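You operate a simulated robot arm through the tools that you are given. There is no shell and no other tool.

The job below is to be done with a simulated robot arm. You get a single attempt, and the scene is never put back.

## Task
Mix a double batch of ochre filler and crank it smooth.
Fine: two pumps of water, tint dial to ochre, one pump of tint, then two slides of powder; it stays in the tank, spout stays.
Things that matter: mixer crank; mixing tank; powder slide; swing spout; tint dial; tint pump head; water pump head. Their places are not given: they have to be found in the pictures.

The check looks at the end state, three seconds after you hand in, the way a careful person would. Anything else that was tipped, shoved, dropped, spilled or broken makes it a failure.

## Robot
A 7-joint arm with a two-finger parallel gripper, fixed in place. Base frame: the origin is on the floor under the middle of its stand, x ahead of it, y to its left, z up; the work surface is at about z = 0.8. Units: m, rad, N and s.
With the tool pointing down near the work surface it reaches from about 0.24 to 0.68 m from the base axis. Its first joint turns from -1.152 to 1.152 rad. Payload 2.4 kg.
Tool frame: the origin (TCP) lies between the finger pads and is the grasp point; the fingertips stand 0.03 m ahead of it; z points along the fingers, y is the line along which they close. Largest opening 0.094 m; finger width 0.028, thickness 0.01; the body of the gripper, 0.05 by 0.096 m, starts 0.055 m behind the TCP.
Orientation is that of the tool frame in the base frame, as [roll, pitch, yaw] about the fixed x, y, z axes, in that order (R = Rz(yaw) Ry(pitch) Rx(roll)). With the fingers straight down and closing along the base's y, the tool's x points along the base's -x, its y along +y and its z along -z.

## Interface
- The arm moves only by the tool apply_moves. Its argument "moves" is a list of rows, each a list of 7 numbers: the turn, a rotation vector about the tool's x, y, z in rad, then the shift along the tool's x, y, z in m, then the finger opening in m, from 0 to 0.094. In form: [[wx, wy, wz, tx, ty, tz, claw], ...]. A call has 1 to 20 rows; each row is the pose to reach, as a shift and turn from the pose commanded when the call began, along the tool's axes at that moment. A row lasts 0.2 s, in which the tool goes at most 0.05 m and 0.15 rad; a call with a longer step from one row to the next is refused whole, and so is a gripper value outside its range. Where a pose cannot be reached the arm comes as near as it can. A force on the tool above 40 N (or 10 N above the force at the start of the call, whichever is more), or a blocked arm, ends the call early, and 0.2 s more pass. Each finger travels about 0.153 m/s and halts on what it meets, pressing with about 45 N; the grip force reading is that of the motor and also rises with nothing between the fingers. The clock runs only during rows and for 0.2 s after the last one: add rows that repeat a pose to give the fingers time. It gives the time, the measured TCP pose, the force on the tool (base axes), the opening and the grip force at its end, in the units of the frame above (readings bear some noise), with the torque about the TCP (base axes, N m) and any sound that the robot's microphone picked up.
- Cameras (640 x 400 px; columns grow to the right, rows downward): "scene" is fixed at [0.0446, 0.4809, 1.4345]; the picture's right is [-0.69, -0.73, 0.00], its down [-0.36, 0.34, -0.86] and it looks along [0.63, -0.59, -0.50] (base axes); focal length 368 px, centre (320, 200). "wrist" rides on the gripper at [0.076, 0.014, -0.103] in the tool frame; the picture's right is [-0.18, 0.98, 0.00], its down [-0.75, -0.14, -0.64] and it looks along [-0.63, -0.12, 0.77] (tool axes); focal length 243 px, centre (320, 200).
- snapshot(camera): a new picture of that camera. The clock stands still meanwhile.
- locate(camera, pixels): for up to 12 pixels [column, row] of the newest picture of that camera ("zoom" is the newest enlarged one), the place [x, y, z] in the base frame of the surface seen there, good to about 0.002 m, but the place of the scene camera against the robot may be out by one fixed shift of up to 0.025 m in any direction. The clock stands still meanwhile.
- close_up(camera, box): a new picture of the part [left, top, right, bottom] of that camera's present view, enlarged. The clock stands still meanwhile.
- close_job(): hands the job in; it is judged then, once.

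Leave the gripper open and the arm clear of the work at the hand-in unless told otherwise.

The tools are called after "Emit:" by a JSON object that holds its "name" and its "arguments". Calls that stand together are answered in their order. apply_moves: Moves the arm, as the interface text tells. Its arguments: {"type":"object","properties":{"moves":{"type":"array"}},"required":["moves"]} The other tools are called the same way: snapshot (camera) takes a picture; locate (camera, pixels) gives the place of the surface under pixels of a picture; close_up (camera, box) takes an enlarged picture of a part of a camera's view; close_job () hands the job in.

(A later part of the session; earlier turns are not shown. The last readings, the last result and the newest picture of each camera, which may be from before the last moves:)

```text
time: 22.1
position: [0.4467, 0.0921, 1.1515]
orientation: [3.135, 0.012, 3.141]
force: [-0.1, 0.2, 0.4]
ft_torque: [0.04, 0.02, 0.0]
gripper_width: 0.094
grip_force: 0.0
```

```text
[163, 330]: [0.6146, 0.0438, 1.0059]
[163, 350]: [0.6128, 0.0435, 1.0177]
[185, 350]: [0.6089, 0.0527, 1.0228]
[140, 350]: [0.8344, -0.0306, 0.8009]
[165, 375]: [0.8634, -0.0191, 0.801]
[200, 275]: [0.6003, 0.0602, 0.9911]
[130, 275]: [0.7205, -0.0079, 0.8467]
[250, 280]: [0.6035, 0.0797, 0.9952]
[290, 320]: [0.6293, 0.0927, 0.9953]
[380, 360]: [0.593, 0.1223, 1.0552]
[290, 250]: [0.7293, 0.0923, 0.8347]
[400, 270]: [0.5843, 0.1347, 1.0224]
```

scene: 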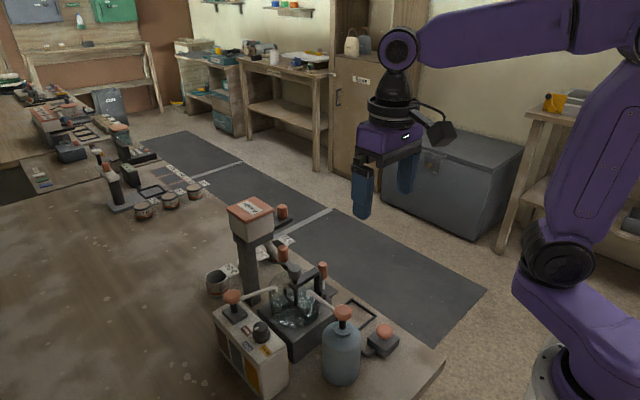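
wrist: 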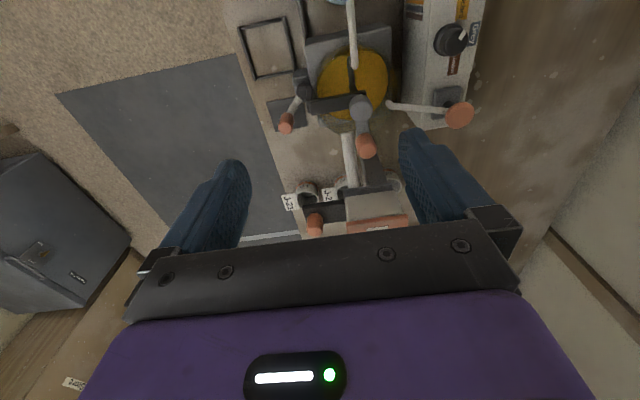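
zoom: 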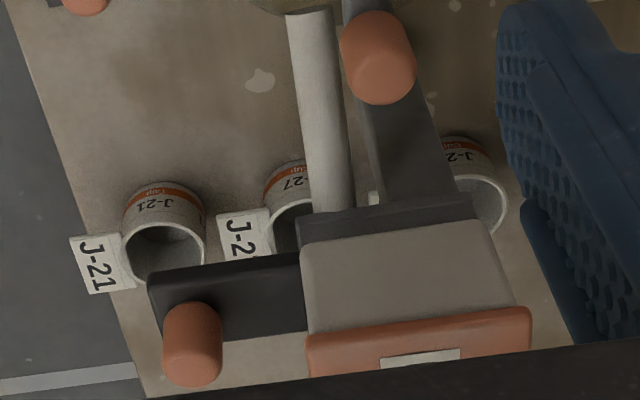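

The slide bar runs along y out of the box's -y side: bar top z 0.995, x 0.60–0.635, box face y about 0.095. The knob is at about (0.613, 0.052) up to z about 1.03. There's also an open slot on the box's +y side, so the slide travels along y.

I'll turn the tool 90° at height, so the fingers close along x with the camera on the outer side, and move above the knob.

Emit:
{"name": "apply_moves", "arguments": {"moves": [[0, 0, -0.14, -0.015, -0.004, 0, 0.08], [0, 0, -0.28, -0.03, -0.008, 0, 0.06], [0, 0, -0.42, -0.045, -0.012, 0, 0.05], [0, 0, -0.56, -0.06, -0.016, 0, 0.05], [0, 0, -0.7, -0.075, -0.02, 0, 0.05], [0, 0, -0.84, -0.09, -0.024, 0, 0.05], [0, 0, -0.98, -0.105, -0.028, 0, 0.05], [0, 0, -1.12, -0.12, -0.032, 0, 0.05], [0, 0, -1.26, -0.135, -0.036, 0, 0.05], [0, 0, -1.4, -0.15, -0.04, 0, 0.05], [0, 0, -1.54, -0.167, -0.04, 0, 0.05], [0, 0, -1.57, -0.167, -0.04, 0.01, 0.05], [0, 0, -1.57, -0.167, -0.04, 0.02, 0.05], [0, 0, -1.57, -0.167, -0.04, 0.02, 0.05]]}}

Emit:
{"name": "snapshot", "arguments": {"camera": "wrist"}}

Emit:
{"name": "snapshot", "arguments": {"camera": "scene"}}

```text
time: 25.1
position: [0.6161, 0.0492, 1.1326]
orientation: [-3.129, 0.007, -1.571]
force: [-0.1, -0.4, -0.4]
ft_torque: [0.04, 0.0, -0.01]
gripper_width: 0.0501
grip_force: 0.0
```

```text
taken
```

wrist: 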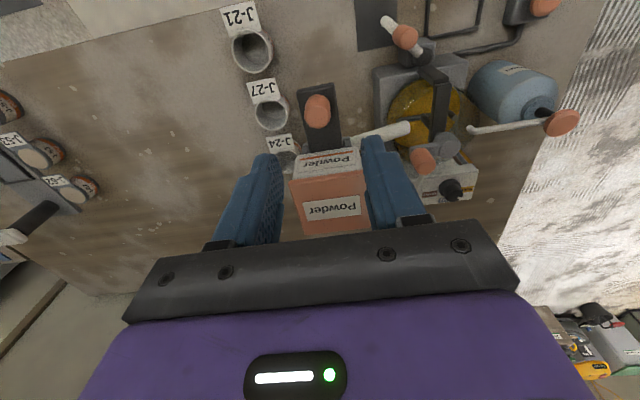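

```text
taken
```

scene: 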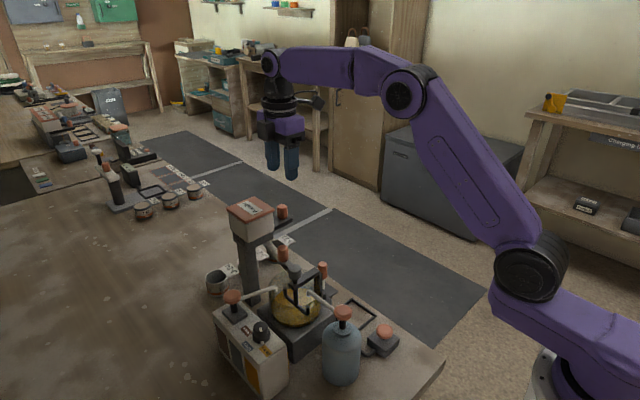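

The pose was reached cleanly. The slide bar and knob are at wrist (317,110), the "Powder" box is below in the picture, and the chute runs toward the tank. I'll close up and locate.

Emit:
{"name": "close_up", "arguments": {"camera": "wrist", "box": [250, 70, 410, 190]}}

Emit:
{"name": "locate", "arguments": {"camera": "zoom", "pixels": [[270, 115], [225, 115], [310, 115], [265, 90], [262, 155], [265, 180], [210, 70], [330, 70], [225, 225], [345, 225], [280, 310], [330, 190]]}}

```text
3.33 times, centred on (330, 130) of wrist
```

zoom: 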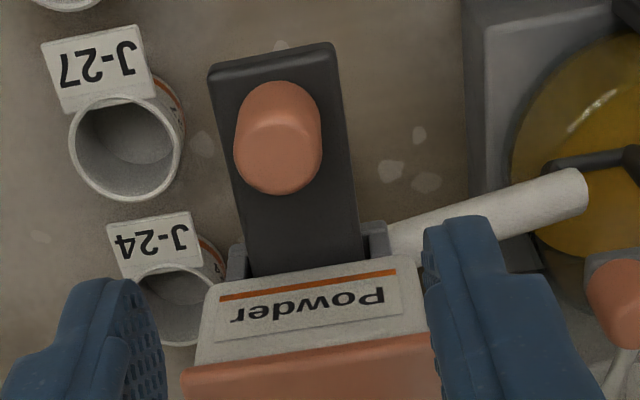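

```text
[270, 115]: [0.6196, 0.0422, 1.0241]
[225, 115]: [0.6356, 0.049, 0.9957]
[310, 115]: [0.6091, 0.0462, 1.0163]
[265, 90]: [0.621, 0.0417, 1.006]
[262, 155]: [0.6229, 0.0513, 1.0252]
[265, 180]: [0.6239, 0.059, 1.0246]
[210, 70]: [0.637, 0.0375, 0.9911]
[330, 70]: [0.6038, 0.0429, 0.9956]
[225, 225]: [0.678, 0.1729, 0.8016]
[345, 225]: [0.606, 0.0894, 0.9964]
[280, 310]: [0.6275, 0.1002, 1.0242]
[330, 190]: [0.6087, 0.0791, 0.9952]
```

The knob is centred at about (0.619, 0.052), radius about 10 mm, top z 1.025. The bar runs along y between two guides at the box face. I'll take out the slight tilt, shift (+3, +3) mm and go down until the tips are around the upper part of the knob.

Emit:
{"name": "apply_moves", "arguments": {"moves": [[-0.006, 0.003, 0, -0.003, -0.003, 0.02, 0.05], [-0.012, 0.006, 0, -0.003, -0.003, 0.045, 0.05], [-0.012, 0.006, 0, -0.003, -0.003, 0.065, 0.05], [-0.012, 0.006, 0, -0.003, -0.003, 0.08, 0.05], [-0.012, 0.006, 0, -0.003, -0.003, 0.092, 0.05], [-0.012, 0.006, 0, -0.003, -0.003, 0.092, 0.05]]}}

Emit:
{"name": "close_up", "arguments": {"camera": "wrist", "box": [220, 90, 420, 230]}}

Emit:
{"name": "close_up", "arguments": {"camera": "scene", "box": [220, 160, 340, 270]}}

```text
time: 26.5
position: [0.6204, 0.0538, 1.0404]
orientation: [3.141, 0.0, -1.572]
force: [0.2, 0.8, 0.3]
ft_torque: [-0.01, -0.01, -0.01]
gripper_width: 0.05
grip_force: 0.0
```

```text
2.86 times, centred on (320, 160) of wrist
```

zoom: 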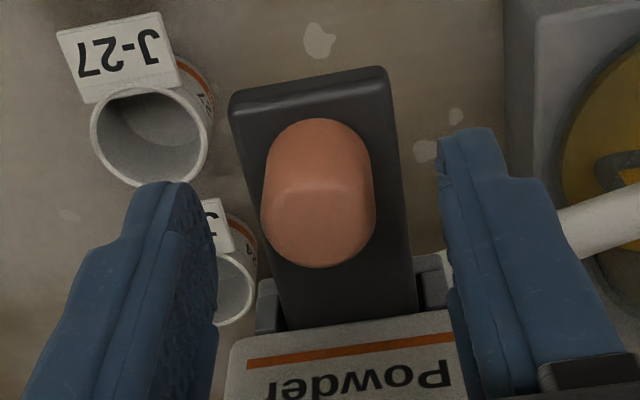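

```text
3.64 times, centred on (280, 215) of scene
```

zoom: 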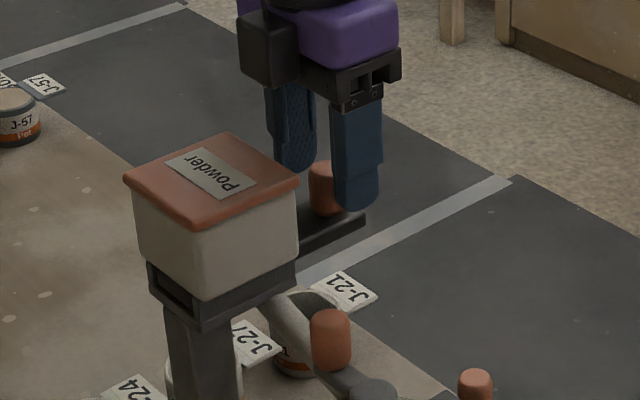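

The knob sits between the fingers with the tips around its upper half. I'll close the grip.

Emit:
{"name": "apply_moves", "arguments": {"moves": [[0, 0, 0, 0, 0, 0, 0.03], [0, 0, 0, 0, 0, 0, 0.01], [0, 0, 0, 0, 0, 0, 0.01], [0, 0, 0, 0, 0, 0, 0.01]]}}

```text
time: 27.5
position: [0.62, 0.0542, 1.0398]
orientation: [3.141, -0.001, -1.572]
force: [4.0, 0.7, -1.5]
ft_torque: [0.02, 0.18, -0.03]
gripper_width: 0.023
grip_force: 45.1
```

The knob is gripped at a width of 23 mm. I'll test the slide direction gently: a 4 mm push inward (+y), then read the force.

Emit:
{"name": "apply_moves", "arguments": {"moves": [[0, 0, 0, -0.002, 0, 0, 0.01], [0, 0, 0, -0.004, 0, 0, 0.01], [0, 0, 0, -0.004, 0, 0, 0.01]]}}

```text
time: 28.3
position: [0.6198, 0.0538, 1.0393]
orientation: [3.141, -0.002, -1.575]
force: [7.6, -10.6, -11.4]
ft_torque: [0.21, -0.58, -0.07]
gripper_width: 0.0226
grip_force: 44.6
```

The tool didn't move and met -10.6 N, so the slide is already at its inner stop and the stroke must be outward (-y). I'll test an outward pull of 8 mm from the starting place.

Emit:
{"name": "apply_moves", "arguments": {"moves": [[0, 0, 0, 0.004, 0, 0, 0.01], [0, 0, 0, 0.008, 0, 0, 0.01], [0, 0, 0, 0.012, 0, 0, 0.01], [0, 0, 0, 0.012, 0, 0, 0.01]]}}

Emit:
{"name": "close_up", "arguments": {"camera": "scene", "box": [220, 160, 340, 270]}}

```text
time: 29.3
position: [0.6203, 0.0458, 1.0396]
orientation: [-3.139, 0.003, -1.57]
force: [17.7, -0.4, -15.8]
ft_torque: [0.32, -0.07, 0.22]
gripper_width: 0.0228
grip_force: 45.4
```

```text
3.64 times, centred on (280, 215) of scene
```

zoom: 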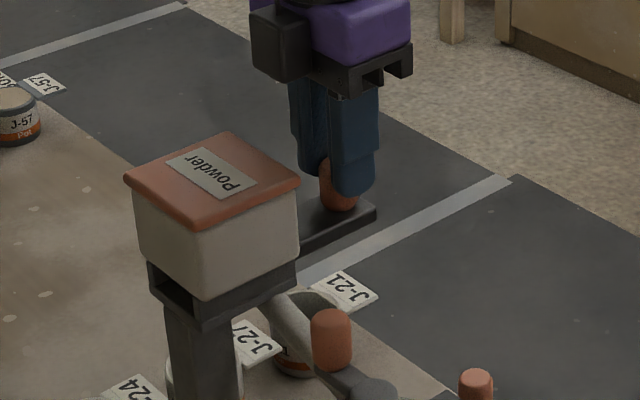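

The slide moves outward freely with almost no force along y. There's some sideways strain of +18 N in x and -16 N in z, so I'll ease the command by 2 mm in +x and 2 mm down while pulling a further 8 mm.

Emit:
{"name": "apply_moves", "arguments": {"moves": [[0, 0, 0, 0.002, -0.001, 0.001, 0.01], [0, 0, 0, 0.005, -0.002, 0.002, 0.01], [0, 0, 0, 0.008, -0.002, 0.002, 0.01], [0, 0, 0, 0.008, -0.002, 0.002, 0.01]]}}

```text
time: 30.3
position: [0.6205, 0.0389, 1.0397]
orientation: [3.138, 0.0, -1.572]
force: [-17.6, 0.9, 19.0]
ft_torque: [0.29, 0.25, 0.0]
gripper_width: 0.0228
grip_force: 45.1
```

The strain flipped sign, so the right offset is half of that. I'll back off 1 mm in each and pull further out.

Emit:
{"name": "apply_moves", "arguments": {"moves": [[0, 0, 0, 0.002, 0.001, -0.001, 0.01], [0, 0, 0, 0.005, 0.001, -0.001, 0.01], [0, 0, 0, 0.008, 0.001, -0.001, 0.01], [0, 0, 0, 0.008, 0.001, -0.001, 0.01]]}}

Emit:
{"name": "close_up", "arguments": {"camera": "scene", "box": [220, 160, 340, 330]}}

```text
time: 31.3
position: [0.6203, 0.0309, 1.0399]
orientation: [-3.141, 0.0, -1.571]
force: [-0.9, -0.2, 9.5]
ft_torque: [-0.02, 0.29, 0.1]
gripper_width: 0.0231
grip_force: 44.8
```

```text
2.35 times, centred on (280, 245) of scene
```

zoom: 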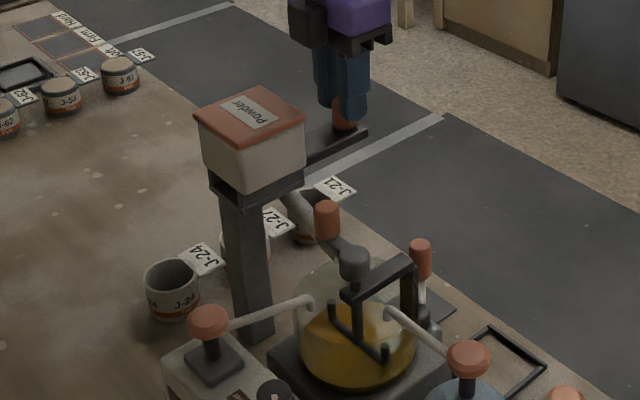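

The strain is down and the slide is out by about 23 mm with nearly no force along y. No powder is visible in the tank yet. I'll continue outward by 8 mm.

Emit:
{"name": "apply_moves", "arguments": {"moves": [[0, 0, 0, 0.003, 0, -0.0005, 0.01], [0, 0, 0, 0.006, 0, -0.0005, 0.01], [0, 0, 0, 0.008, 0, -0.0005, 0.01], [0, 0, 0, 0.008, 0, -0.0005, 0.01]]}}

Emit:
{"name": "close_up", "arguments": {"camera": "scene", "box": [220, 160, 340, 330]}}

```text
time: 32.3
position: [0.6199, 0.0228, 1.0397]
orientation: [3.139, 0.0, -1.57]
force: [2.0, -0.1, -2.4]
ft_torque: [0.1, -0.41, 0.01]
gripper_width: 0.0227
grip_force: 45.1
```

```text
2.35 times, centred on (280, 245) of scene
```

zoom: 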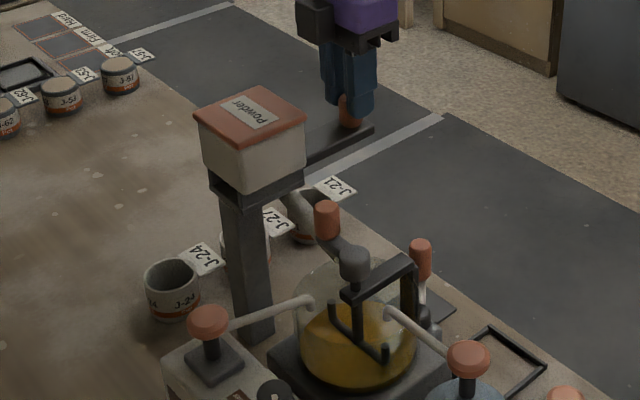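

The slide is out by about 31 mm, still free. I'll go on outward carefully in another 8 mm, watching for the outer stop.

Emit:
{"name": "apply_moves", "arguments": {"moves": [[0, 0, 0, 0.003, 0, 0, 0.01], [0, 0, 0, 0.006, 0, 0, 0.01], [0, 0, 0, 0.008, 0, 0, 0.01], [0, 0, 0, 0.008, 0, 0, 0.01]]}}

Emit:
{"name": "close_up", "arguments": {"camera": "scene", "box": [220, 160, 340, 330]}}

Emit:
{"name": "snapshot", "arguments": {"camera": "wrist"}}

```text
time: 33.3
position: [0.6192, 0.0148, 1.0409]
orientation: [3.139, 0.0, -1.572]
force: [-3.9, 1.4, -11.9]
ft_torque: [0.16, -0.29, 0.09]
gripper_width: 0.0229
grip_force: 45.0
```

```text
2.35 times, centred on (280, 245) of scene
```

zoom: 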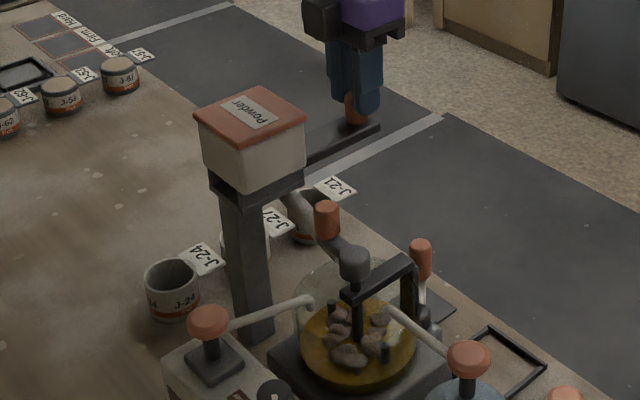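

```text
taken
```

wrist: 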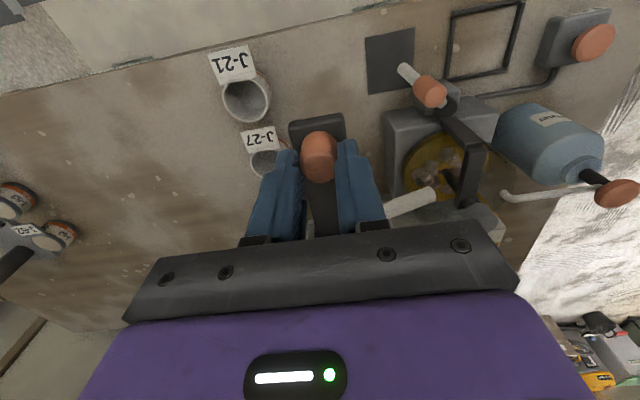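

Clumps of powder have dropped into the tank, so the first slide is delivered at about 39 mm of travel. Now I'll push the slide back in to its starting place.

Emit:
{"name": "apply_moves", "arguments": {"moves": [[0, 0, 0, -0.005, 0, 0.0005, 0.01], [0, 0, 0, -0.011, 0, 0.0005, 0.01], [0, 0, 0, -0.017, 0, 0.0005, 0.01], [0, 0, 0, -0.023, 0, 0.0005, 0.01], [0, 0, 0, -0.029, 0, 0.0005, 0.01], [0, 0, 0, -0.035, 0, 0.0005, 0.01], [0, 0, 0, -0.04, 0, 0.0005, 0.01], [0, 0, 0, -0.04, 0, 0.0005, 0.01]]}}

Emit:
{"name": "close_up", "arguments": {"camera": "scene", "box": [240, 230, 360, 340]}}

Emit:
{"name": "close_up", "arguments": {"camera": "scene", "box": [220, 160, 340, 330]}}

```text
time: 35.1
position: [0.6207, 0.0533, 1.0399]
orientation: [3.14, -0.001, -1.571]
force: [-15.6, 0.0, -4.3]
ft_torque: [-0.07, 0.08, 0.02]
gripper_width: 0.0228
grip_force: 45.4
```

```text
3.64 times, centred on (300, 285) of scene
```

zoom: 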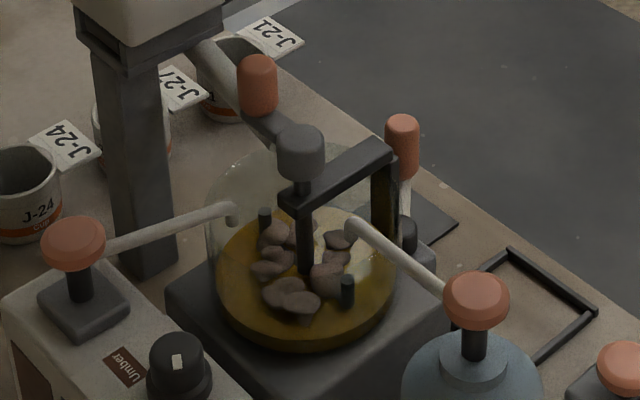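

```text
2.35 times, centred on (280, 245) of scene
```

zoom: 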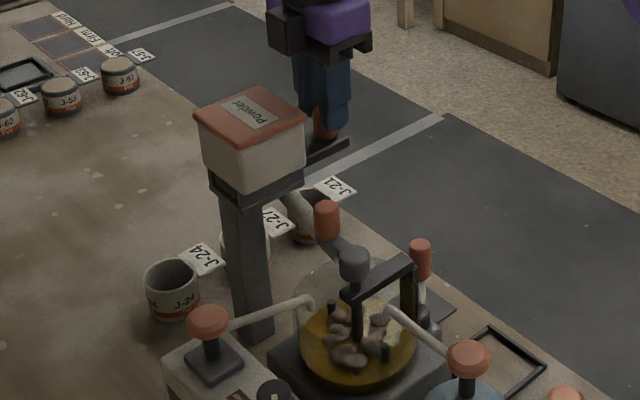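

The slide is back at y = 0.053, the starting place, and the tank holds one portion of clumps. For the second stroke I'll nudge in 1.5 mm to make sure it's seated, then pull out about 41 mm as before.

Emit:
{"name": "apply_moves", "arguments": {"moves": [[0, 0, 0, -0.0015, 0.0008, 0, 0.01], [0, 0, 0, -0.0015, 0.0008, 0, 0.01], [0, 0, 0, 0.004, 0.0008, 0, 0.01], [0, 0, 0, 0.01, 0.0008, 0, 0.01], [0, 0, 0, 0.016, 0.0008, 0, 0.01], [0, 0, 0, 0.022, 0.0008, 0, 0.01], [0, 0, 0, 0.028, 0.0008, 0, 0.01], [0, 0, 0, 0.034, 0.0008, 0, 0.01], [0, 0, 0, 0.038, 0.0008, 0, 0.01], [0, 0, 0, 0.041, 0.0008, 0, 0.01], [0, 0, 0, 0.041, 0.0008, 0, 0.01]]}}

Emit:
{"name": "close_up", "arguments": {"camera": "scene", "box": [240, 230, 360, 340]}}

```text
time: 37.5
position: [0.6189, 0.0142, 1.0405]
orientation: [-3.139, 0.002, -1.569]
force: [11.6, 5.8, -5.1]
ft_torque: [-0.07, -0.03, 0.07]
gripper_width: 0.0227
grip_force: 45.3
```

```text
3.64 times, centred on (300, 285) of scene
```

zoom: 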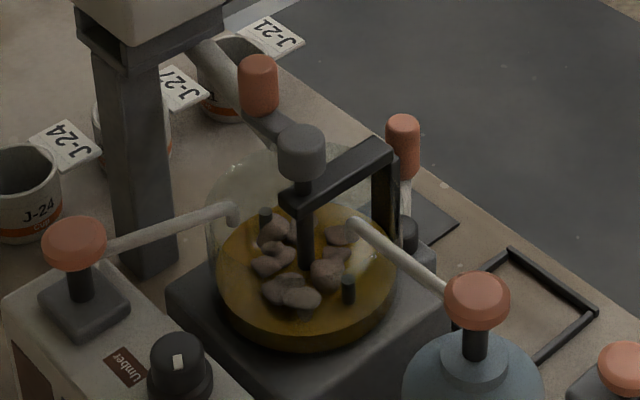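

The clumps look larger and the surface a little higher. I'll measure the surface level to confirm that the second portion fell.

Emit:
{"name": "locate", "arguments": {"camera": "zoom", "pixels": [[240, 290], [260, 315], [300, 325], [345, 320], [375, 285], [230, 260], [300, 298], [325, 275], [278, 230]]}}

Emit:
{"name": "snapshot", "arguments": {"camera": "wrist"}}

```text
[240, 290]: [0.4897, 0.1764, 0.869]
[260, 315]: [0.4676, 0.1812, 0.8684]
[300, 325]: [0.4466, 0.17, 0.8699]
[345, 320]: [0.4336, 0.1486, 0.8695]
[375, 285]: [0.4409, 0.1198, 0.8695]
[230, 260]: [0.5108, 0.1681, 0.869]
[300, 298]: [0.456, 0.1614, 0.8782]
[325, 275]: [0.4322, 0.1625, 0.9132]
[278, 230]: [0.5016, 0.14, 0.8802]
```

```text
taken
```

wrist: 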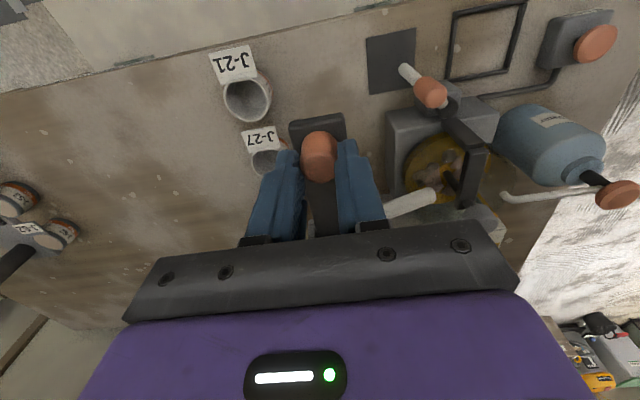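

The surface is at 0.869 in the scene frame, up about 7 mm from 0.862, and the paddle tips stick out less than after the first slide. Both portions are in. Now I'll push the slide back in to rest.

Emit:
{"name": "apply_moves", "arguments": {"moves": [[0, 0, 0, -0.005, 0, 0, 0.01], [0, 0, 0, -0.011, 0, 0, 0.01], [0, 0, 0, -0.017, 0, 0, 0.01], [0, 0, 0, -0.023, 0, 0, 0.01], [0, 0, 0, -0.029, 0, 0, 0.01], [0, 0, 0, -0.035, 0, 0, 0.01], [0, 0, 0, -0.0405, 0, 0, 0.01], [0, 0, 0, -0.0415, 0, 0, 0.01], [0, 0, 0, -0.0415, 0, 0, 0.01]]}}

Emit:
{"name": "close_up", "arguments": {"camera": "scene", "box": [240, 230, 360, 340]}}

Emit:
{"name": "locate", "arguments": {"camera": "zoom", "pixels": [[240, 290], [260, 315], [300, 325], [345, 320], [375, 285], [230, 260], [257, 55], [257, 70], [257, 100], [300, 135], [300, 150], [403, 125]]}}

```text
time: 39.5
position: [0.6198, 0.0535, 1.0402]
orientation: [-3.139, -0.002, -1.569]
force: [11.5, -0.1, 5.2]
ft_torque: [-0.29, -0.02, 0.03]
gripper_width: 0.023
grip_force: 44.5
```

```text
3.64 times, centred on (300, 285) of scene
```

zoom: 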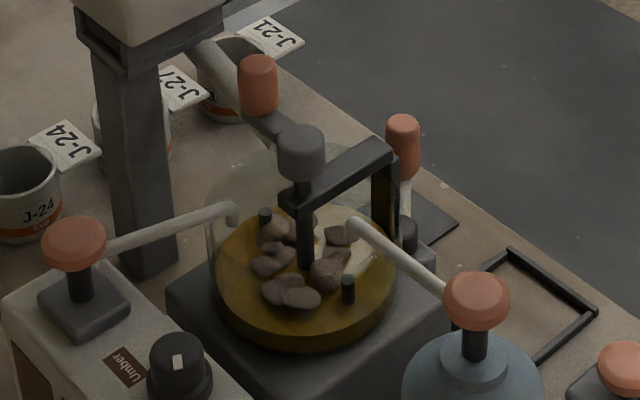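

```text
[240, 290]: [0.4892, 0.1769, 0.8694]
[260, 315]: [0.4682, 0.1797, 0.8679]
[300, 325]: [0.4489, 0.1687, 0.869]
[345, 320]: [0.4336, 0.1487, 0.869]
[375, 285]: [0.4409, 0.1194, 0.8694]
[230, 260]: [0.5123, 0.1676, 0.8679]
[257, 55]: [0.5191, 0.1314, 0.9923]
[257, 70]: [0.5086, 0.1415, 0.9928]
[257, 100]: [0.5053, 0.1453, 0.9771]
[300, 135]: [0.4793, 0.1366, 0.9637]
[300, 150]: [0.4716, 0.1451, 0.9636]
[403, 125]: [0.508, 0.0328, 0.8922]
```

The slide is seated back at y = 0.0535 and the level is steady at 0.869. I'll release the knob by opening evenly and lift straight up.

Emit:
{"name": "apply_moves", "arguments": {"moves": [[0, 0, 0, 0, 0, 0, 0.03], [0, 0, 0, 0, 0, 0, 0.05], [0, 0, 0, 0, 0, -0.02, 0.05], [0, 0, 0, 0, 0, -0.05, 0.05], [0, 0, 0, 0, 0, -0.09, 0.06], [0, 0, 0, 0, 0, -0.13, 0.08], [0, 0, 0, 0, 0, -0.13, 0.08]]}}

Emit:
{"name": "close_up", "arguments": {"camera": "scene", "box": [220, 160, 340, 330]}}

```text
time: 41.1
position: [0.6206, 0.0526, 1.1712]
orientation: [-3.14, -0.001, -1.571]
force: [-0.6, 0.4, -0.1]
ft_torque: [0.0, -0.01, -0.01]
gripper_width: 0.0801
grip_force: 0.1
```

```text
2.35 times, centred on (280, 245) of scene
```

zoom: 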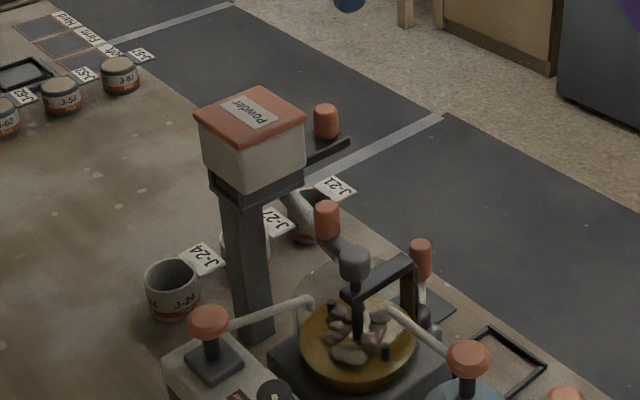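

The slide is at rest and the arm is clear. Next I'll turn the tool back to its original yaw and move to a viewing place above and behind the crank.

Emit:
{"name": "apply_moves", "arguments": {"moves": [[0, 0, 0.14, -0.008, 0.02, 0, 0.094], [0, 0, 0.28, -0.016, 0.04, 0, 0.094], [0, 0, 0.42, -0.024, 0.06, 0, 0.094], [0, 0, 0.56, -0.032, 0.08, 0, 0.094], [0, 0, 0.7, -0.04, 0.1, 0, 0.094], [0, 0, 0.84, -0.048, 0.12, 0, 0.094], [0, 0, 0.98, -0.056, 0.14, 0, 0.094], [0, 0, 1.12, -0.064, 0.16, 0.01, 0.094], [0, 0, 1.26, -0.072, 0.18, 0.02, 0.094], [0, 0, 1.4, -0.08, 0.2, 0.03, 0.094], [0, 0, 1.54, -0.09, 0.22, 0.04, 0.094], [0, 0, 1.57, -0.095, 0.23, 0.05, 0.094], [0, 0, 1.57, -0.095, 0.23, 0.05, 0.094]]}}

Emit:
{"name": "snapshot", "arguments": {"camera": "wrist"}}

Emit:
{"name": "close_up", "arguments": {"camera": "wrist", "box": [230, 80, 410, 230]}}

```text
time: 43.9
position: [0.39, 0.149, 1.1208]
orientation: [-3.141, 0.0, -3.141]
force: [-0.1, 0.1, -0.4]
ft_torque: [-0.02, 0.02, -0.01]
gripper_width: 0.0942
grip_force: 0.0
```

```text
taken
```

wrist: 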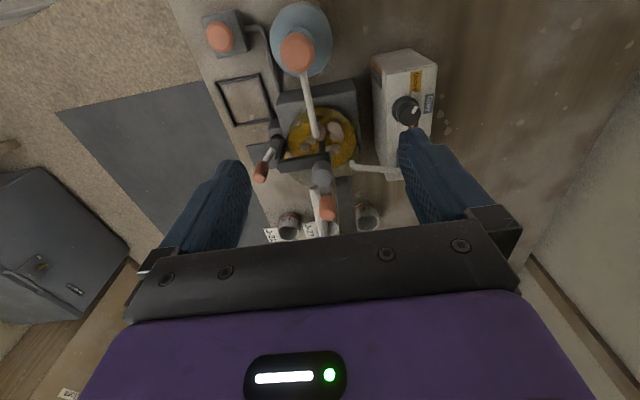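

```text
2.67 times, centred on (320, 155) of wrist
```

zoom: 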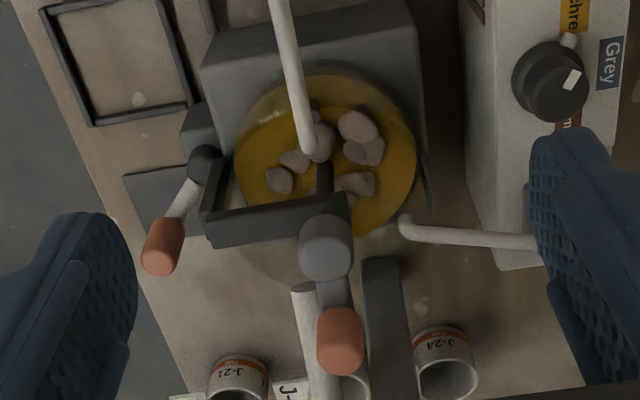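

From here the crank hub is at zoom (326,248), its arm goes to the knob at (340,335), and the clumps sit in the ochre liquid. I'll locate the hub and knob points.

Emit:
{"name": "locate", "arguments": {"camera": "zoom", "pixels": [[326, 245], [303, 240], [350, 245], [326, 222], [326, 268], [333, 295], [340, 340], [320, 340], [361, 340], [340, 312], [340, 368], [302, 145]]}}

Emit:
{"name": "close_up", "arguments": {"camera": "scene", "box": [255, 225, 345, 300]}}

```text
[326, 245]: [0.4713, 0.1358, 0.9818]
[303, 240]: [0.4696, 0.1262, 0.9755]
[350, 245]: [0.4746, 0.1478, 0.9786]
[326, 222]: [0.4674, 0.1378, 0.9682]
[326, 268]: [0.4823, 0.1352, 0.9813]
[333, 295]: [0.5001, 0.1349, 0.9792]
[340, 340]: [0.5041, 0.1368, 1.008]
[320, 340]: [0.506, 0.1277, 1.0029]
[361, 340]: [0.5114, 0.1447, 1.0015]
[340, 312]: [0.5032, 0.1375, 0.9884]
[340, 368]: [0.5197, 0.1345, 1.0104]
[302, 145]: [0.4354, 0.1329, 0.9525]
```

```text
5.33 times, centred on (300, 262) of scene
```

zoom: 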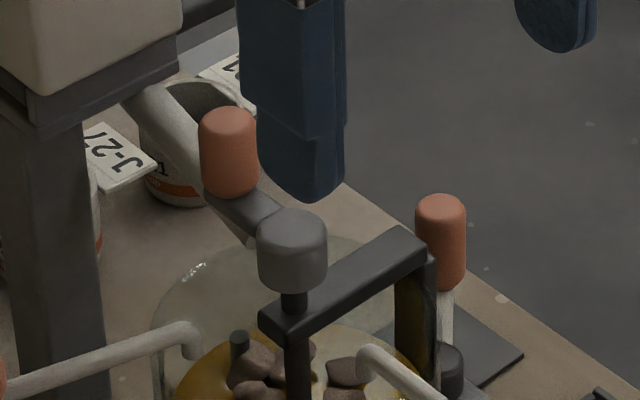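

The hub centre is about (0.475, 0.136) with its top at 0.982. The knob centre is about (0.512, 0.136), top 1.010, radius about 10 mm, so the crank arm is about 37 mm long along +x. I'll move above the knob with the fingers at 50 mm to check alignment.

Emit:
{"name": "apply_moves", "arguments": {"moves": [[0, 0, 0, -0.03, -0.003, 0.0, 0.07], [0, 0, 0, -0.06, -0.006, 0.0, 0.05], [0, 0, 0, -0.09, -0.009, 0.01, 0.05], [0, 0, 0, -0.122, -0.013, 0.02, 0.05], [0, 0, 0, -0.122, -0.013, 0.04, 0.05], [0, 0, 0, -0.122, -0.013, 0.04, 0.05]]}}

Emit:
{"name": "close_up", "arguments": {"camera": "wrist", "box": [230, 60, 410, 210]}}

Emit:
{"name": "locate", "arguments": {"camera": "zoom", "pixels": [[320, 200], [300, 200], [340, 200], [320, 180], [320, 220], [315, 110], [300, 105], [330, 105]]}}

```text
time: 45.3
position: [0.5105, 0.1377, 1.0788]
orientation: [-3.141, 0.001, 3.141]
force: [-0.7, -0.4, 0.3]
ft_torque: [-0.05, 0.02, -0.02]
gripper_width: 0.0499
grip_force: 0.1
```

```text
2.67 times, centred on (320, 135) of wrist
```

zoom: 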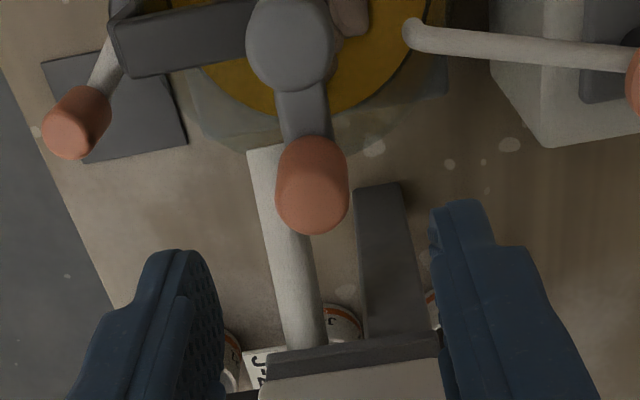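

```text
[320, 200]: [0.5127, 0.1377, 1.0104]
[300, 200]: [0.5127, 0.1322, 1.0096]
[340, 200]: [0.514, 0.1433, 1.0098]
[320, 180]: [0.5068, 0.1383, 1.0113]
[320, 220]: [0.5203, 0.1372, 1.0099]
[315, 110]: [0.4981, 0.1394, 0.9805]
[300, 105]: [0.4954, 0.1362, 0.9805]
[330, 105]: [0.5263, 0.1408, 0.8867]
```

The knob top centre is at about (0.513, 0.1357). I'll locate the hub from this view too, then go down around the knob.

Emit:
{"name": "close_up", "arguments": {"camera": "wrist", "box": [250, 40, 390, 150]}}

Emit:
{"name": "locate", "arguments": {"camera": "zoom", "pixels": [[275, 130], [225, 125], [325, 125], [275, 90], [275, 170], [270, 125], [285, 125], [310, 295], [270, 290], [345, 290]]}}

```text
3.64 times, centred on (320, 95) of wrist
```

zoom: 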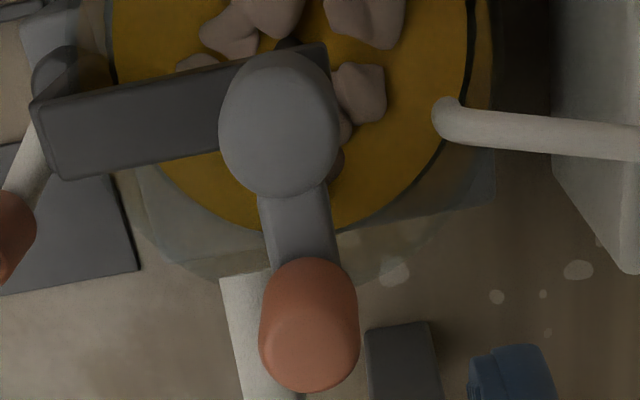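

```text
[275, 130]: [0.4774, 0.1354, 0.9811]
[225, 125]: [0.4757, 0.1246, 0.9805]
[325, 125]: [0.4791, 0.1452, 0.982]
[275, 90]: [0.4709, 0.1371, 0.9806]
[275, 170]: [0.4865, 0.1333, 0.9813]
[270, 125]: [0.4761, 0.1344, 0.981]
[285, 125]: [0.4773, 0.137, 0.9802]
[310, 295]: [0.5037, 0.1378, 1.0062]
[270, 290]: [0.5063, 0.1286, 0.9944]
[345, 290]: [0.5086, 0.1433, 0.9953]
```

The hub centre is (0.477, 0.136), so the crank radius is about 36 mm. I'll go down around the knob with the tips at about z 0.992, above the arm, then look before closing.

Emit:
{"name": "apply_moves", "arguments": {"moves": [[0, 0, 0, -0.0025, -0.002, 0.02, 0.05], [0, 0, 0, -0.0025, -0.002, 0.04, 0.05], [0, 0, 0, -0.0025, -0.002, 0.055, 0.05], [0, 0, 0, -0.0025, -0.002, 0.055, 0.05]]}}

Emit:
{"name": "close_up", "arguments": {"camera": "wrist", "box": [230, 80, 410, 230]}}

Emit:
{"name": "close_up", "arguments": {"camera": "scene", "box": [235, 210, 355, 320]}}

```text
time: 46.3
position: [0.5131, 0.1353, 1.0249]
orientation: [-3.14, 0.0, -3.141]
force: [-0.5, 0.8, 0.2]
ft_torque: [0.02, -0.01, 0.01]
gripper_width: 0.0502
grip_force: 0.1
```

```text
2.67 times, centred on (320, 155) of wrist
```

zoom: 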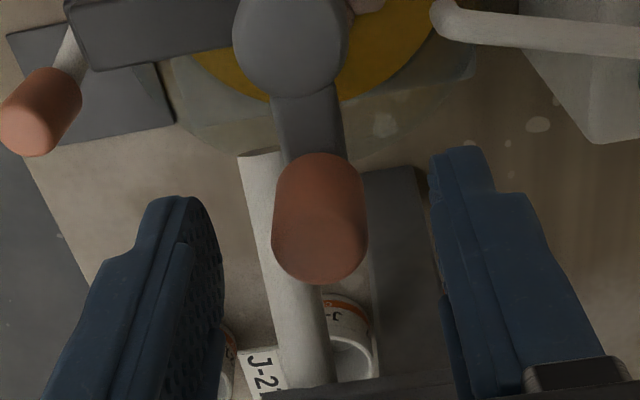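

```text
3.64 times, centred on (295, 265) of scene
```

zoom: 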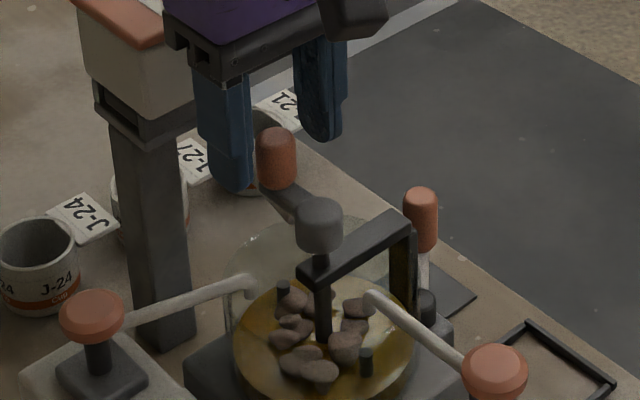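

The knob top is exactly where expected on the tool axis. I'll close on the knob.

Emit:
{"name": "apply_moves", "arguments": {"moves": [[0, 0, 0, 0, 0, 0.001, 0.03], [0, 0, 0, 0, 0, 0.002, 0.012], [0, 0, 0, 0, 0, 0.002, 0.01], [0, 0, 0, 0, 0, 0.002, 0.01]]}}

```text
time: 47.3
position: [0.5142, 0.136, 1.0243]
orientation: [3.141, 0.0, -3.139]
force: [-2.9, -0.5, 8.7]
ft_torque: [-0.34, 0.2, -0.03]
gripper_width: 0.021
grip_force: 44.8
```

The knob is gripped at a width of 21 mm. I'll turn the first 45° counterclockwise on a 36 mm circle about the hub in small steps, and read the position and forces to refine the circle.

Emit:
{"name": "apply_moves", "arguments": {"moves": [[0, 0, 0, 0.00044, 0.00563, -0.0005, 0.01], [0, 0, 0, 0.00176, 0.01112, -0.0005, 0.01], [0, 0, 0, 0.00392, 0.01634, -0.0005, 0.01], [0, 0, 0, 0.00688, 0.02116, -0.0005, 0.01], [0, 0, 0, 0.01054, 0.02546, -0.0005, 0.01], [0, 0, 0, 0.01054, 0.02546, -0.0005, 0.01]]}}

Emit:
{"name": "close_up", "arguments": {"camera": "scene", "box": [235, 210, 355, 320]}}

```text
time: 48.7
position: [0.5039, 0.1592, 1.0228]
orientation: [-3.14, 0.002, -3.139]
force: [-2.6, -1.9, 23.6]
ft_torque: [-0.38, 0.1, -0.04]
gripper_width: 0.0212
grip_force: 44.8
```

```text
3.64 times, centred on (295, 265) of scene
```

zoom: 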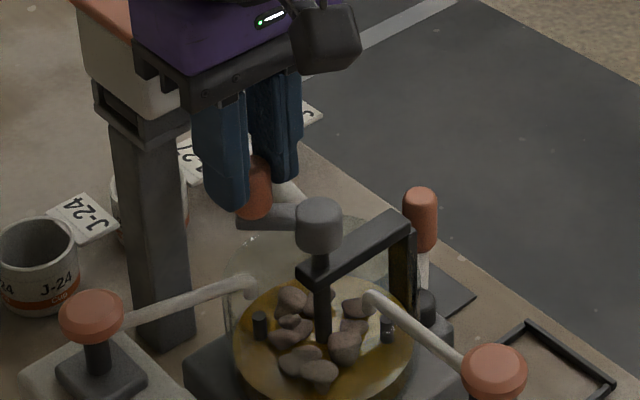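

The crank turned with only about 3 N sideways, and the paddle turned in the tank. There's 24 N of vertical strain, so I'll raise the command 1 mm. Next is half a turn more, in 18° steps, then I'll read again.

Emit:
{"name": "apply_moves", "arguments": {"moves": [[0, 0, 0, 0.00911, 0.00662, -0.001, 0.01], [0, 0, 0, 0.01982, 0.0101, -0.0012, 0.01], [0, 0, 0, 0.03109, 0.0101, -0.0012, 0.01], [0, 0, 0, 0.0418, 0.00662, -0.0012, 0.01], [0, 0, 0, 0.05091, 0.0, -0.0012, 0.01], [0, 0, 0, 0.05753, -0.00911, -0.0012, 0.01], [0, 0, 0, 0.06101, -0.01982, -0.0012, 0.01], [0, 0, 0, 0.06101, -0.03109, -0.0012, 0.01], [0, 0, 0, 0.05753, -0.0418, -0.0012, 0.01], [0, 0, 0, 0.05091, -0.05091, -0.0012, 0.01]]}}

Emit:
{"name": "close_up", "arguments": {"camera": "scene", "box": [235, 210, 355, 320]}}

```text
time: 50.9
position: [0.4525, 0.1101, 1.0226]
orientation: [3.14, 0.004, -3.14]
force: [7.3, 7.0, -0.1]
ft_torque: [-0.19, -0.77, 0.04]
gripper_width: 0.0211
grip_force: 44.9
```

```text
3.64 times, centred on (295, 265) of scene
```

zoom: 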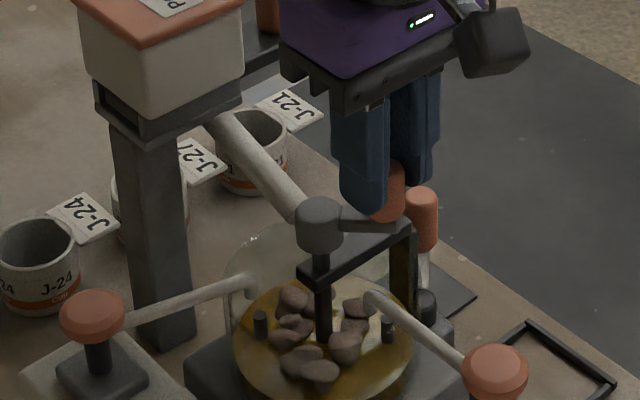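

It has turned half way, with about 10 N of radial force. The two opposite points give a centre of (0.478, 0.135) and a radius of 35.5 mm. I'll do a full turn now with a slightly smaller radius.

Emit:
{"name": "apply_moves", "arguments": {"moves": [[0, 0, 0, -0.0093, -0.00626, 0, 0.01], [0, 0, 0, -0.01989, -0.0097, 0, 0.01], [0, 0, 0, -0.03103, -0.0097, 0, 0.01], [0, 0, 0, -0.04162, -0.00626, 0, 0.01], [0, 0, 0, -0.05063, 0.00029, 0, 0.01], [0, 0, 0, -0.05718, 0.0093, 0, 0.01], [0, 0, 0, -0.06062, 0.01989, 0, 0.01], [0, 0, 0, -0.06062, 0.03103, 0, 0.01], [0, 0, 0, -0.05718, 0.04162, 0, 0.01], [0, 0, 0, -0.05063, 0.05063, 0, 0.01], [0, 0, 0, -0.04162, 0.05718, 0, 0.01], [0, 0, 0, -0.03103, 0.06062, 0, 0.01], [0, 0, 0, -0.01989, 0.06062, 0, 0.01], [0, 0, 0, -0.0093, 0.05718, 0, 0.01], [0, 0, 0, -0.00029, 0.05063, 0, 0.01], [0, 0, 0, 0.00626, 0.04162, 0, 0.01], [0, 0, 0, 0.0097, 0.03103, 0, 0.01], [0, 0, 0, 0.0097, 0.01989, 0, 0.01], [0, 0, 0, 0.00626, 0.0093, 0, 0.01], [0, 0, 0, -0.00029, 0.00029, 0, 0.01]]}}

Emit:
{"name": "close_up", "arguments": {"camera": "scene", "box": [235, 210, 355, 320]}}

```text
time: 55.1
position: [0.4546, 0.1096, 1.0244]
orientation: [3.141, -0.002, -3.139]
force: [1.3, 1.5, -33.9]
ft_torque: [0.43, 0.2, 0.0]
gripper_width: 0.0209
grip_force: 44.8
```

```text
3.64 times, centred on (295, 265) of scene
```

zoom: 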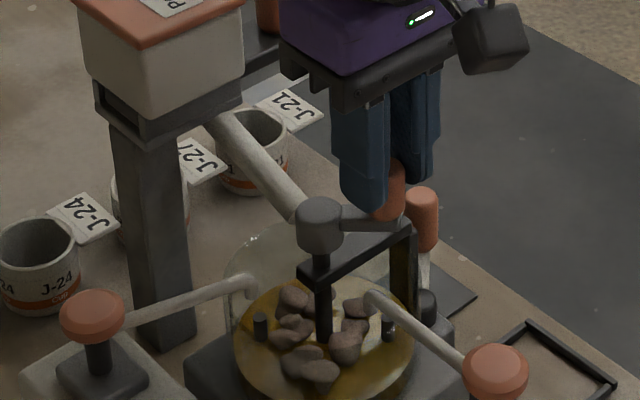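

A full turn went smoothly, making 1.5 turns in all, but the clumps are still there. Vertical strain has built to -34 N, so I'll lower the command 1.5 mm and make another full turn.

Emit:
{"name": "apply_moves", "arguments": {"moves": [[0, 0, 0, -0.00901, -0.00655, 0.0012, 0.01], [0, 0, 0, -0.0196, -0.00999, 0.0014, 0.01], [0, 0, 0, -0.03074, -0.00999, 0.0014, 0.01], [0, 0, 0, -0.04133, -0.00655, 0.0014, 0.01], [0, 0, 0, -0.05034, 0.0, 0.0014, 0.01], [0, 0, 0, -0.05689, 0.00901, 0.0014, 0.01], [0, 0, 0, -0.06033, 0.0196, 0.0014, 0.01], [0, 0, 0, -0.06033, 0.03074, 0.0014, 0.01], [0, 0, 0, -0.05689, 0.04133, 0.0014, 0.01], [0, 0, 0, -0.05034, 0.05034, 0.0014, 0.01], [0, 0, 0, -0.04133, 0.05689, 0.0014, 0.01], [0, 0, 0, -0.03074, 0.06033, 0.0014, 0.01], [0, 0, 0, -0.0196, 0.06033, 0.0014, 0.01], [0, 0, 0, -0.00901, 0.05689, 0.0014, 0.01], [0, 0, 0, 0.0, 0.05034, 0.0014, 0.01], [0, 0, 0, 0.00655, 0.04133, 0.0014, 0.01], [0, 0, 0, 0.00999, 0.03074, 0.0014, 0.01], [0, 0, 0, 0.00999, 0.0196, 0.0014, 0.01], [0, 0, 0, 0.00655, 0.00901, 0.0014, 0.01], [0, 0, 0, 0.0, 0.0, 0.0014, 0.01]]}}

Emit:
{"name": "close_up", "arguments": {"camera": "scene", "box": [235, 210, 355, 320]}}

```text
time: 59.3
position: [0.4527, 0.1118, 1.0219]
orientation: [3.139, 0.002, -3.139]
force: [10.6, 10.4, 6.2]
ft_torque: [-0.08, -0.29, 0.01]
gripper_width: 0.0209
grip_force: 45.1
```

```text
3.64 times, centred on (295, 265) of scene
```

zoom: 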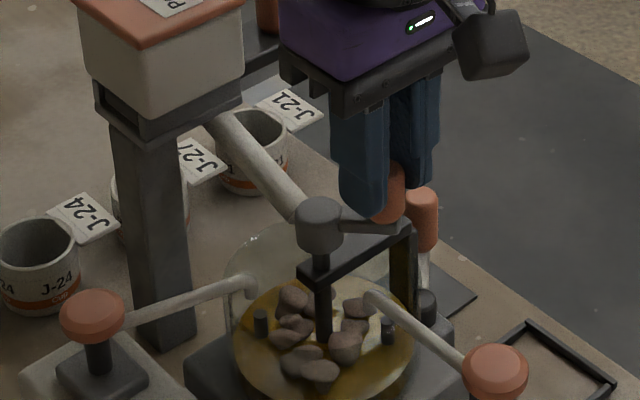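

That makes 2.5 turns with the forces fine, and the clumps look unchanged so far. I'll go on with another full turn.

Emit:
{"name": "apply_moves", "arguments": {"moves": [[0, 0, 0, -0.00921, -0.00635, -0.0004, 0.01], [0, 0, 0, -0.0198, -0.00979, -0.0004, 0.01], [0, 0, 0, -0.03094, -0.00979, -0.0004, 0.01], [0, 0, 0, -0.04133, -0.00635, -0.0004, 0.01], [0, 0, 0, -0.05034, 0.0, -0.0004, 0.01], [0, 0, 0, -0.05689, 0.00901, -0.0004, 0.01], [0, 0, 0, -0.06033, 0.0196, -0.0004, 0.01], [0, 0, 0, -0.06033, 0.03074, -0.0004, 0.01], [0, 0, 0, -0.05689, 0.04133, -0.0004, 0.01], [0, 0, 0, -0.05034, 0.05034, -0.0004, 0.01], [0, 0, 0, -0.04133, 0.05689, -0.0004, 0.01], [0, 0, 0, -0.03074, 0.06033, -0.0004, 0.01], [0, 0, 0, -0.0196, 0.06033, -0.0004, 0.01], [0, 0, 0, -0.00901, 0.05689, -0.0004, 0.01], [0, 0, 0, 0.0, 0.05034, -0.0004, 0.01], [0, 0, 0, 0.00635, 0.04133, -0.0004, 0.01], [0, 0, 0, 0.00979, 0.03074, -0.0004, 0.01], [0, 0, 0, 0.00979, 0.0196, -0.0004, 0.01], [0, 0, 0, 0.00635, 0.00921, -0.0004, 0.01], [0, 0, 0, -0.0002, 0.0002, -0.0004, 0.01]]}}

Emit:
{"name": "close_up", "arguments": {"camera": "scene", "box": [235, 210, 355, 320]}}

```text
time: 63.5
position: [0.4516, 0.1119, 1.0246]
orientation: [3.141, 0.002, -3.14]
force: [9.6, 8.7, -16.5]
ft_torque: [-0.19, -0.27, 0.01]
gripper_width: 0.0211
grip_force: 45.0
```

```text
3.64 times, centred on (295, 265) of scene
```

zoom: 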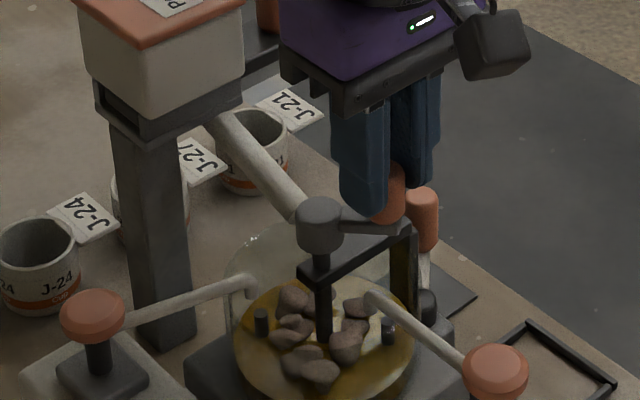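

That makes 3.5 turns, and lumps remain. I'll keep cranking with another full turn and a small vertical correction.

Emit:
{"name": "apply_moves", "arguments": {"moves": [[0, 0, 0, -0.00921, -0.00635, 0.0006, 0.01], [0, 0, 0, -0.0198, -0.00979, 0.0006, 0.01], [0, 0, 0, -0.03094, -0.00979, 0.0006, 0.01], [0, 0, 0, -0.04133, -0.00635, 0.0006, 0.01], [0, 0, 0, -0.05034, 0.0, 0.0006, 0.01], [0, 0, 0, -0.05689, 0.00901, 0.0006, 0.01], [0, 0, 0, -0.06033, 0.0196, 0.0006, 0.01], [0, 0, 0, -0.06033, 0.03074, 0.0006, 0.01], [0, 0, 0, -0.05689, 0.04133, 0.0006, 0.01], [0, 0, 0, -0.05034, 0.05034, 0.0006, 0.01], [0, 0, 0, -0.04133, 0.05689, 0.0006, 0.01], [0, 0, 0, -0.03074, 0.06033, 0.0006, 0.01], [0, 0, 0, -0.0196, 0.06033, 0.0006, 0.01], [0, 0, 0, -0.00901, 0.05689, 0.0006, 0.01], [0, 0, 0, 0.0, 0.05034, 0.0006, 0.01], [0, 0, 0, 0.00635, 0.04133, 0.0006, 0.01], [0, 0, 0, 0.00979, 0.03074, 0.0006, 0.01], [0, 0, 0, 0.00979, 0.0196, 0.0006, 0.01], [0, 0, 0, 0.00635, 0.00921, 0.0006, 0.01], [0, 0, 0, -0.0002, 0.0002, 0.0006, 0.01]]}}

Emit:
{"name": "close_up", "arguments": {"camera": "scene", "box": [235, 210, 355, 320]}}

```text
time: 67.7
position: [0.4548, 0.1091, 1.0249]
orientation: [3.139, 0.001, -3.141]
force: [0.6, 1.2, 21.5]
ft_torque: [-0.33, 0.77, -0.02]
gripper_width: 0.0209
grip_force: 45.9
```

```text
3.64 times, centred on (295, 265) of scene
```

zoom: 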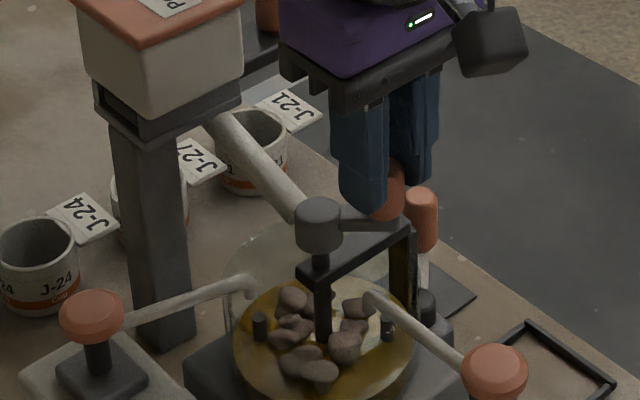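

That makes 4.5 turns. To judge progress objectively I'll locate the lump tops against the liquid surface, and take a larger view of the tank.

Emit:
{"name": "close_up", "arguments": {"camera": "scene", "box": [265, 275, 345, 325]}}

Emit:
{"name": "locate", "arguments": {"camera": "zoom", "pixels": [[232, 180], [355, 205], [340, 290], [280, 350], [200, 280], [240, 325], [150, 330], [420, 330]]}}

```text
8.00 times, centred on (305, 300) of scene
```

zoom: 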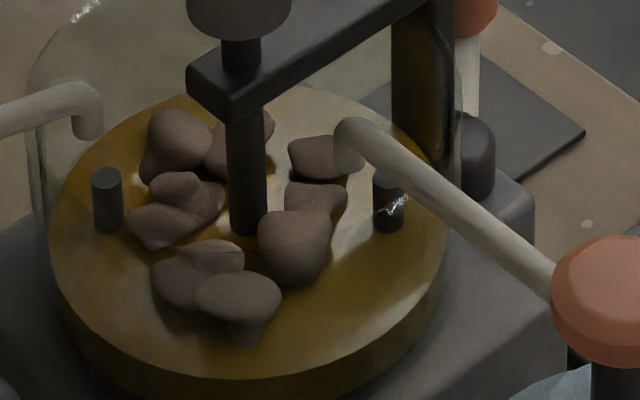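

```text
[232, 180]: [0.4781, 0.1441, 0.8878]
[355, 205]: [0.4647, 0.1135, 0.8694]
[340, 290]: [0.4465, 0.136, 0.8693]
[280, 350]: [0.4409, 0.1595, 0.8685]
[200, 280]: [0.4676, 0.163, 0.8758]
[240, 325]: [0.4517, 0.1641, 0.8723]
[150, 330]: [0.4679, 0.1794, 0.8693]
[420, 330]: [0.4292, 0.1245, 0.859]
```

The lumps still stand up to about 9–19 mm above the surface. I'll crank another full turn a little faster, in 24° steps, and compare this same 8x view.

Emit:
{"name": "apply_moves", "arguments": {"moves": [[0, 0, 0, -0.01241, -0.00807, -0.0006, 0.01], [0, 0, 0, -0.02703, -0.01038, -0.0006, 0.01], [0, 0, 0, -0.04133, -0.00655, -0.0006, 0.01], [0, 0, 0, -0.05284, 0.00277, -0.0006, 0.01], [0, 0, 0, -0.05956, 0.01596, -0.0006, 0.01], [0, 0, 0, -0.06033, 0.03074, -0.0006, 0.01], [0, 0, 0, -0.05503, 0.04456, -0.0006, 0.01], [0, 0, 0, -0.04456, 0.05503, -0.0006, 0.01], [0, 0, 0, -0.03074, 0.06033, -0.0006, 0.01], [0, 0, 0, -0.01596, 0.05956, -0.0006, 0.01], [0, 0, 0, -0.00277, 0.05284, -0.0006, 0.01], [0, 0, 0, 0.00655, 0.04133, -0.0006, 0.01], [0, 0, 0, 0.01038, 0.02703, -0.0006, 0.01], [0, 0, 0, 0.00807, 0.01241, -0.0006, 0.01], [0, 0, 0, 0.0, 0.0, -0.0006, 0.01]]}}

Emit:
{"name": "close_up", "arguments": {"camera": "scene", "box": [265, 275, 345, 325]}}

```text
time: 70.9
position: [0.4532, 0.1106, 1.0236]
orientation: [3.14, 0.002, -3.139]
force: [13.6, 13.2, -20.1]
ft_torque: [-0.01, 0.77, 0.03]
gripper_width: 0.0207
grip_force: 44.7
```

```text
8.00 times, centred on (305, 300) of scene
```

zoom: 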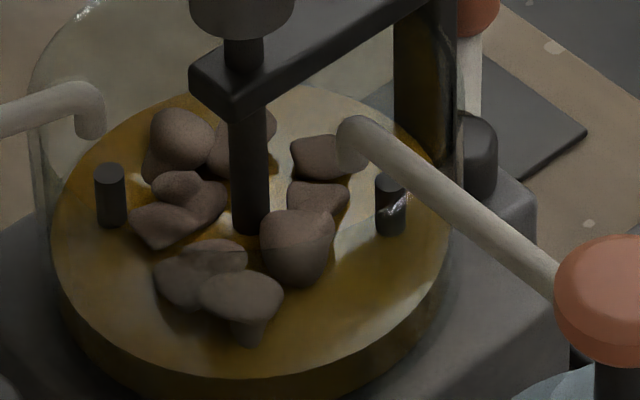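

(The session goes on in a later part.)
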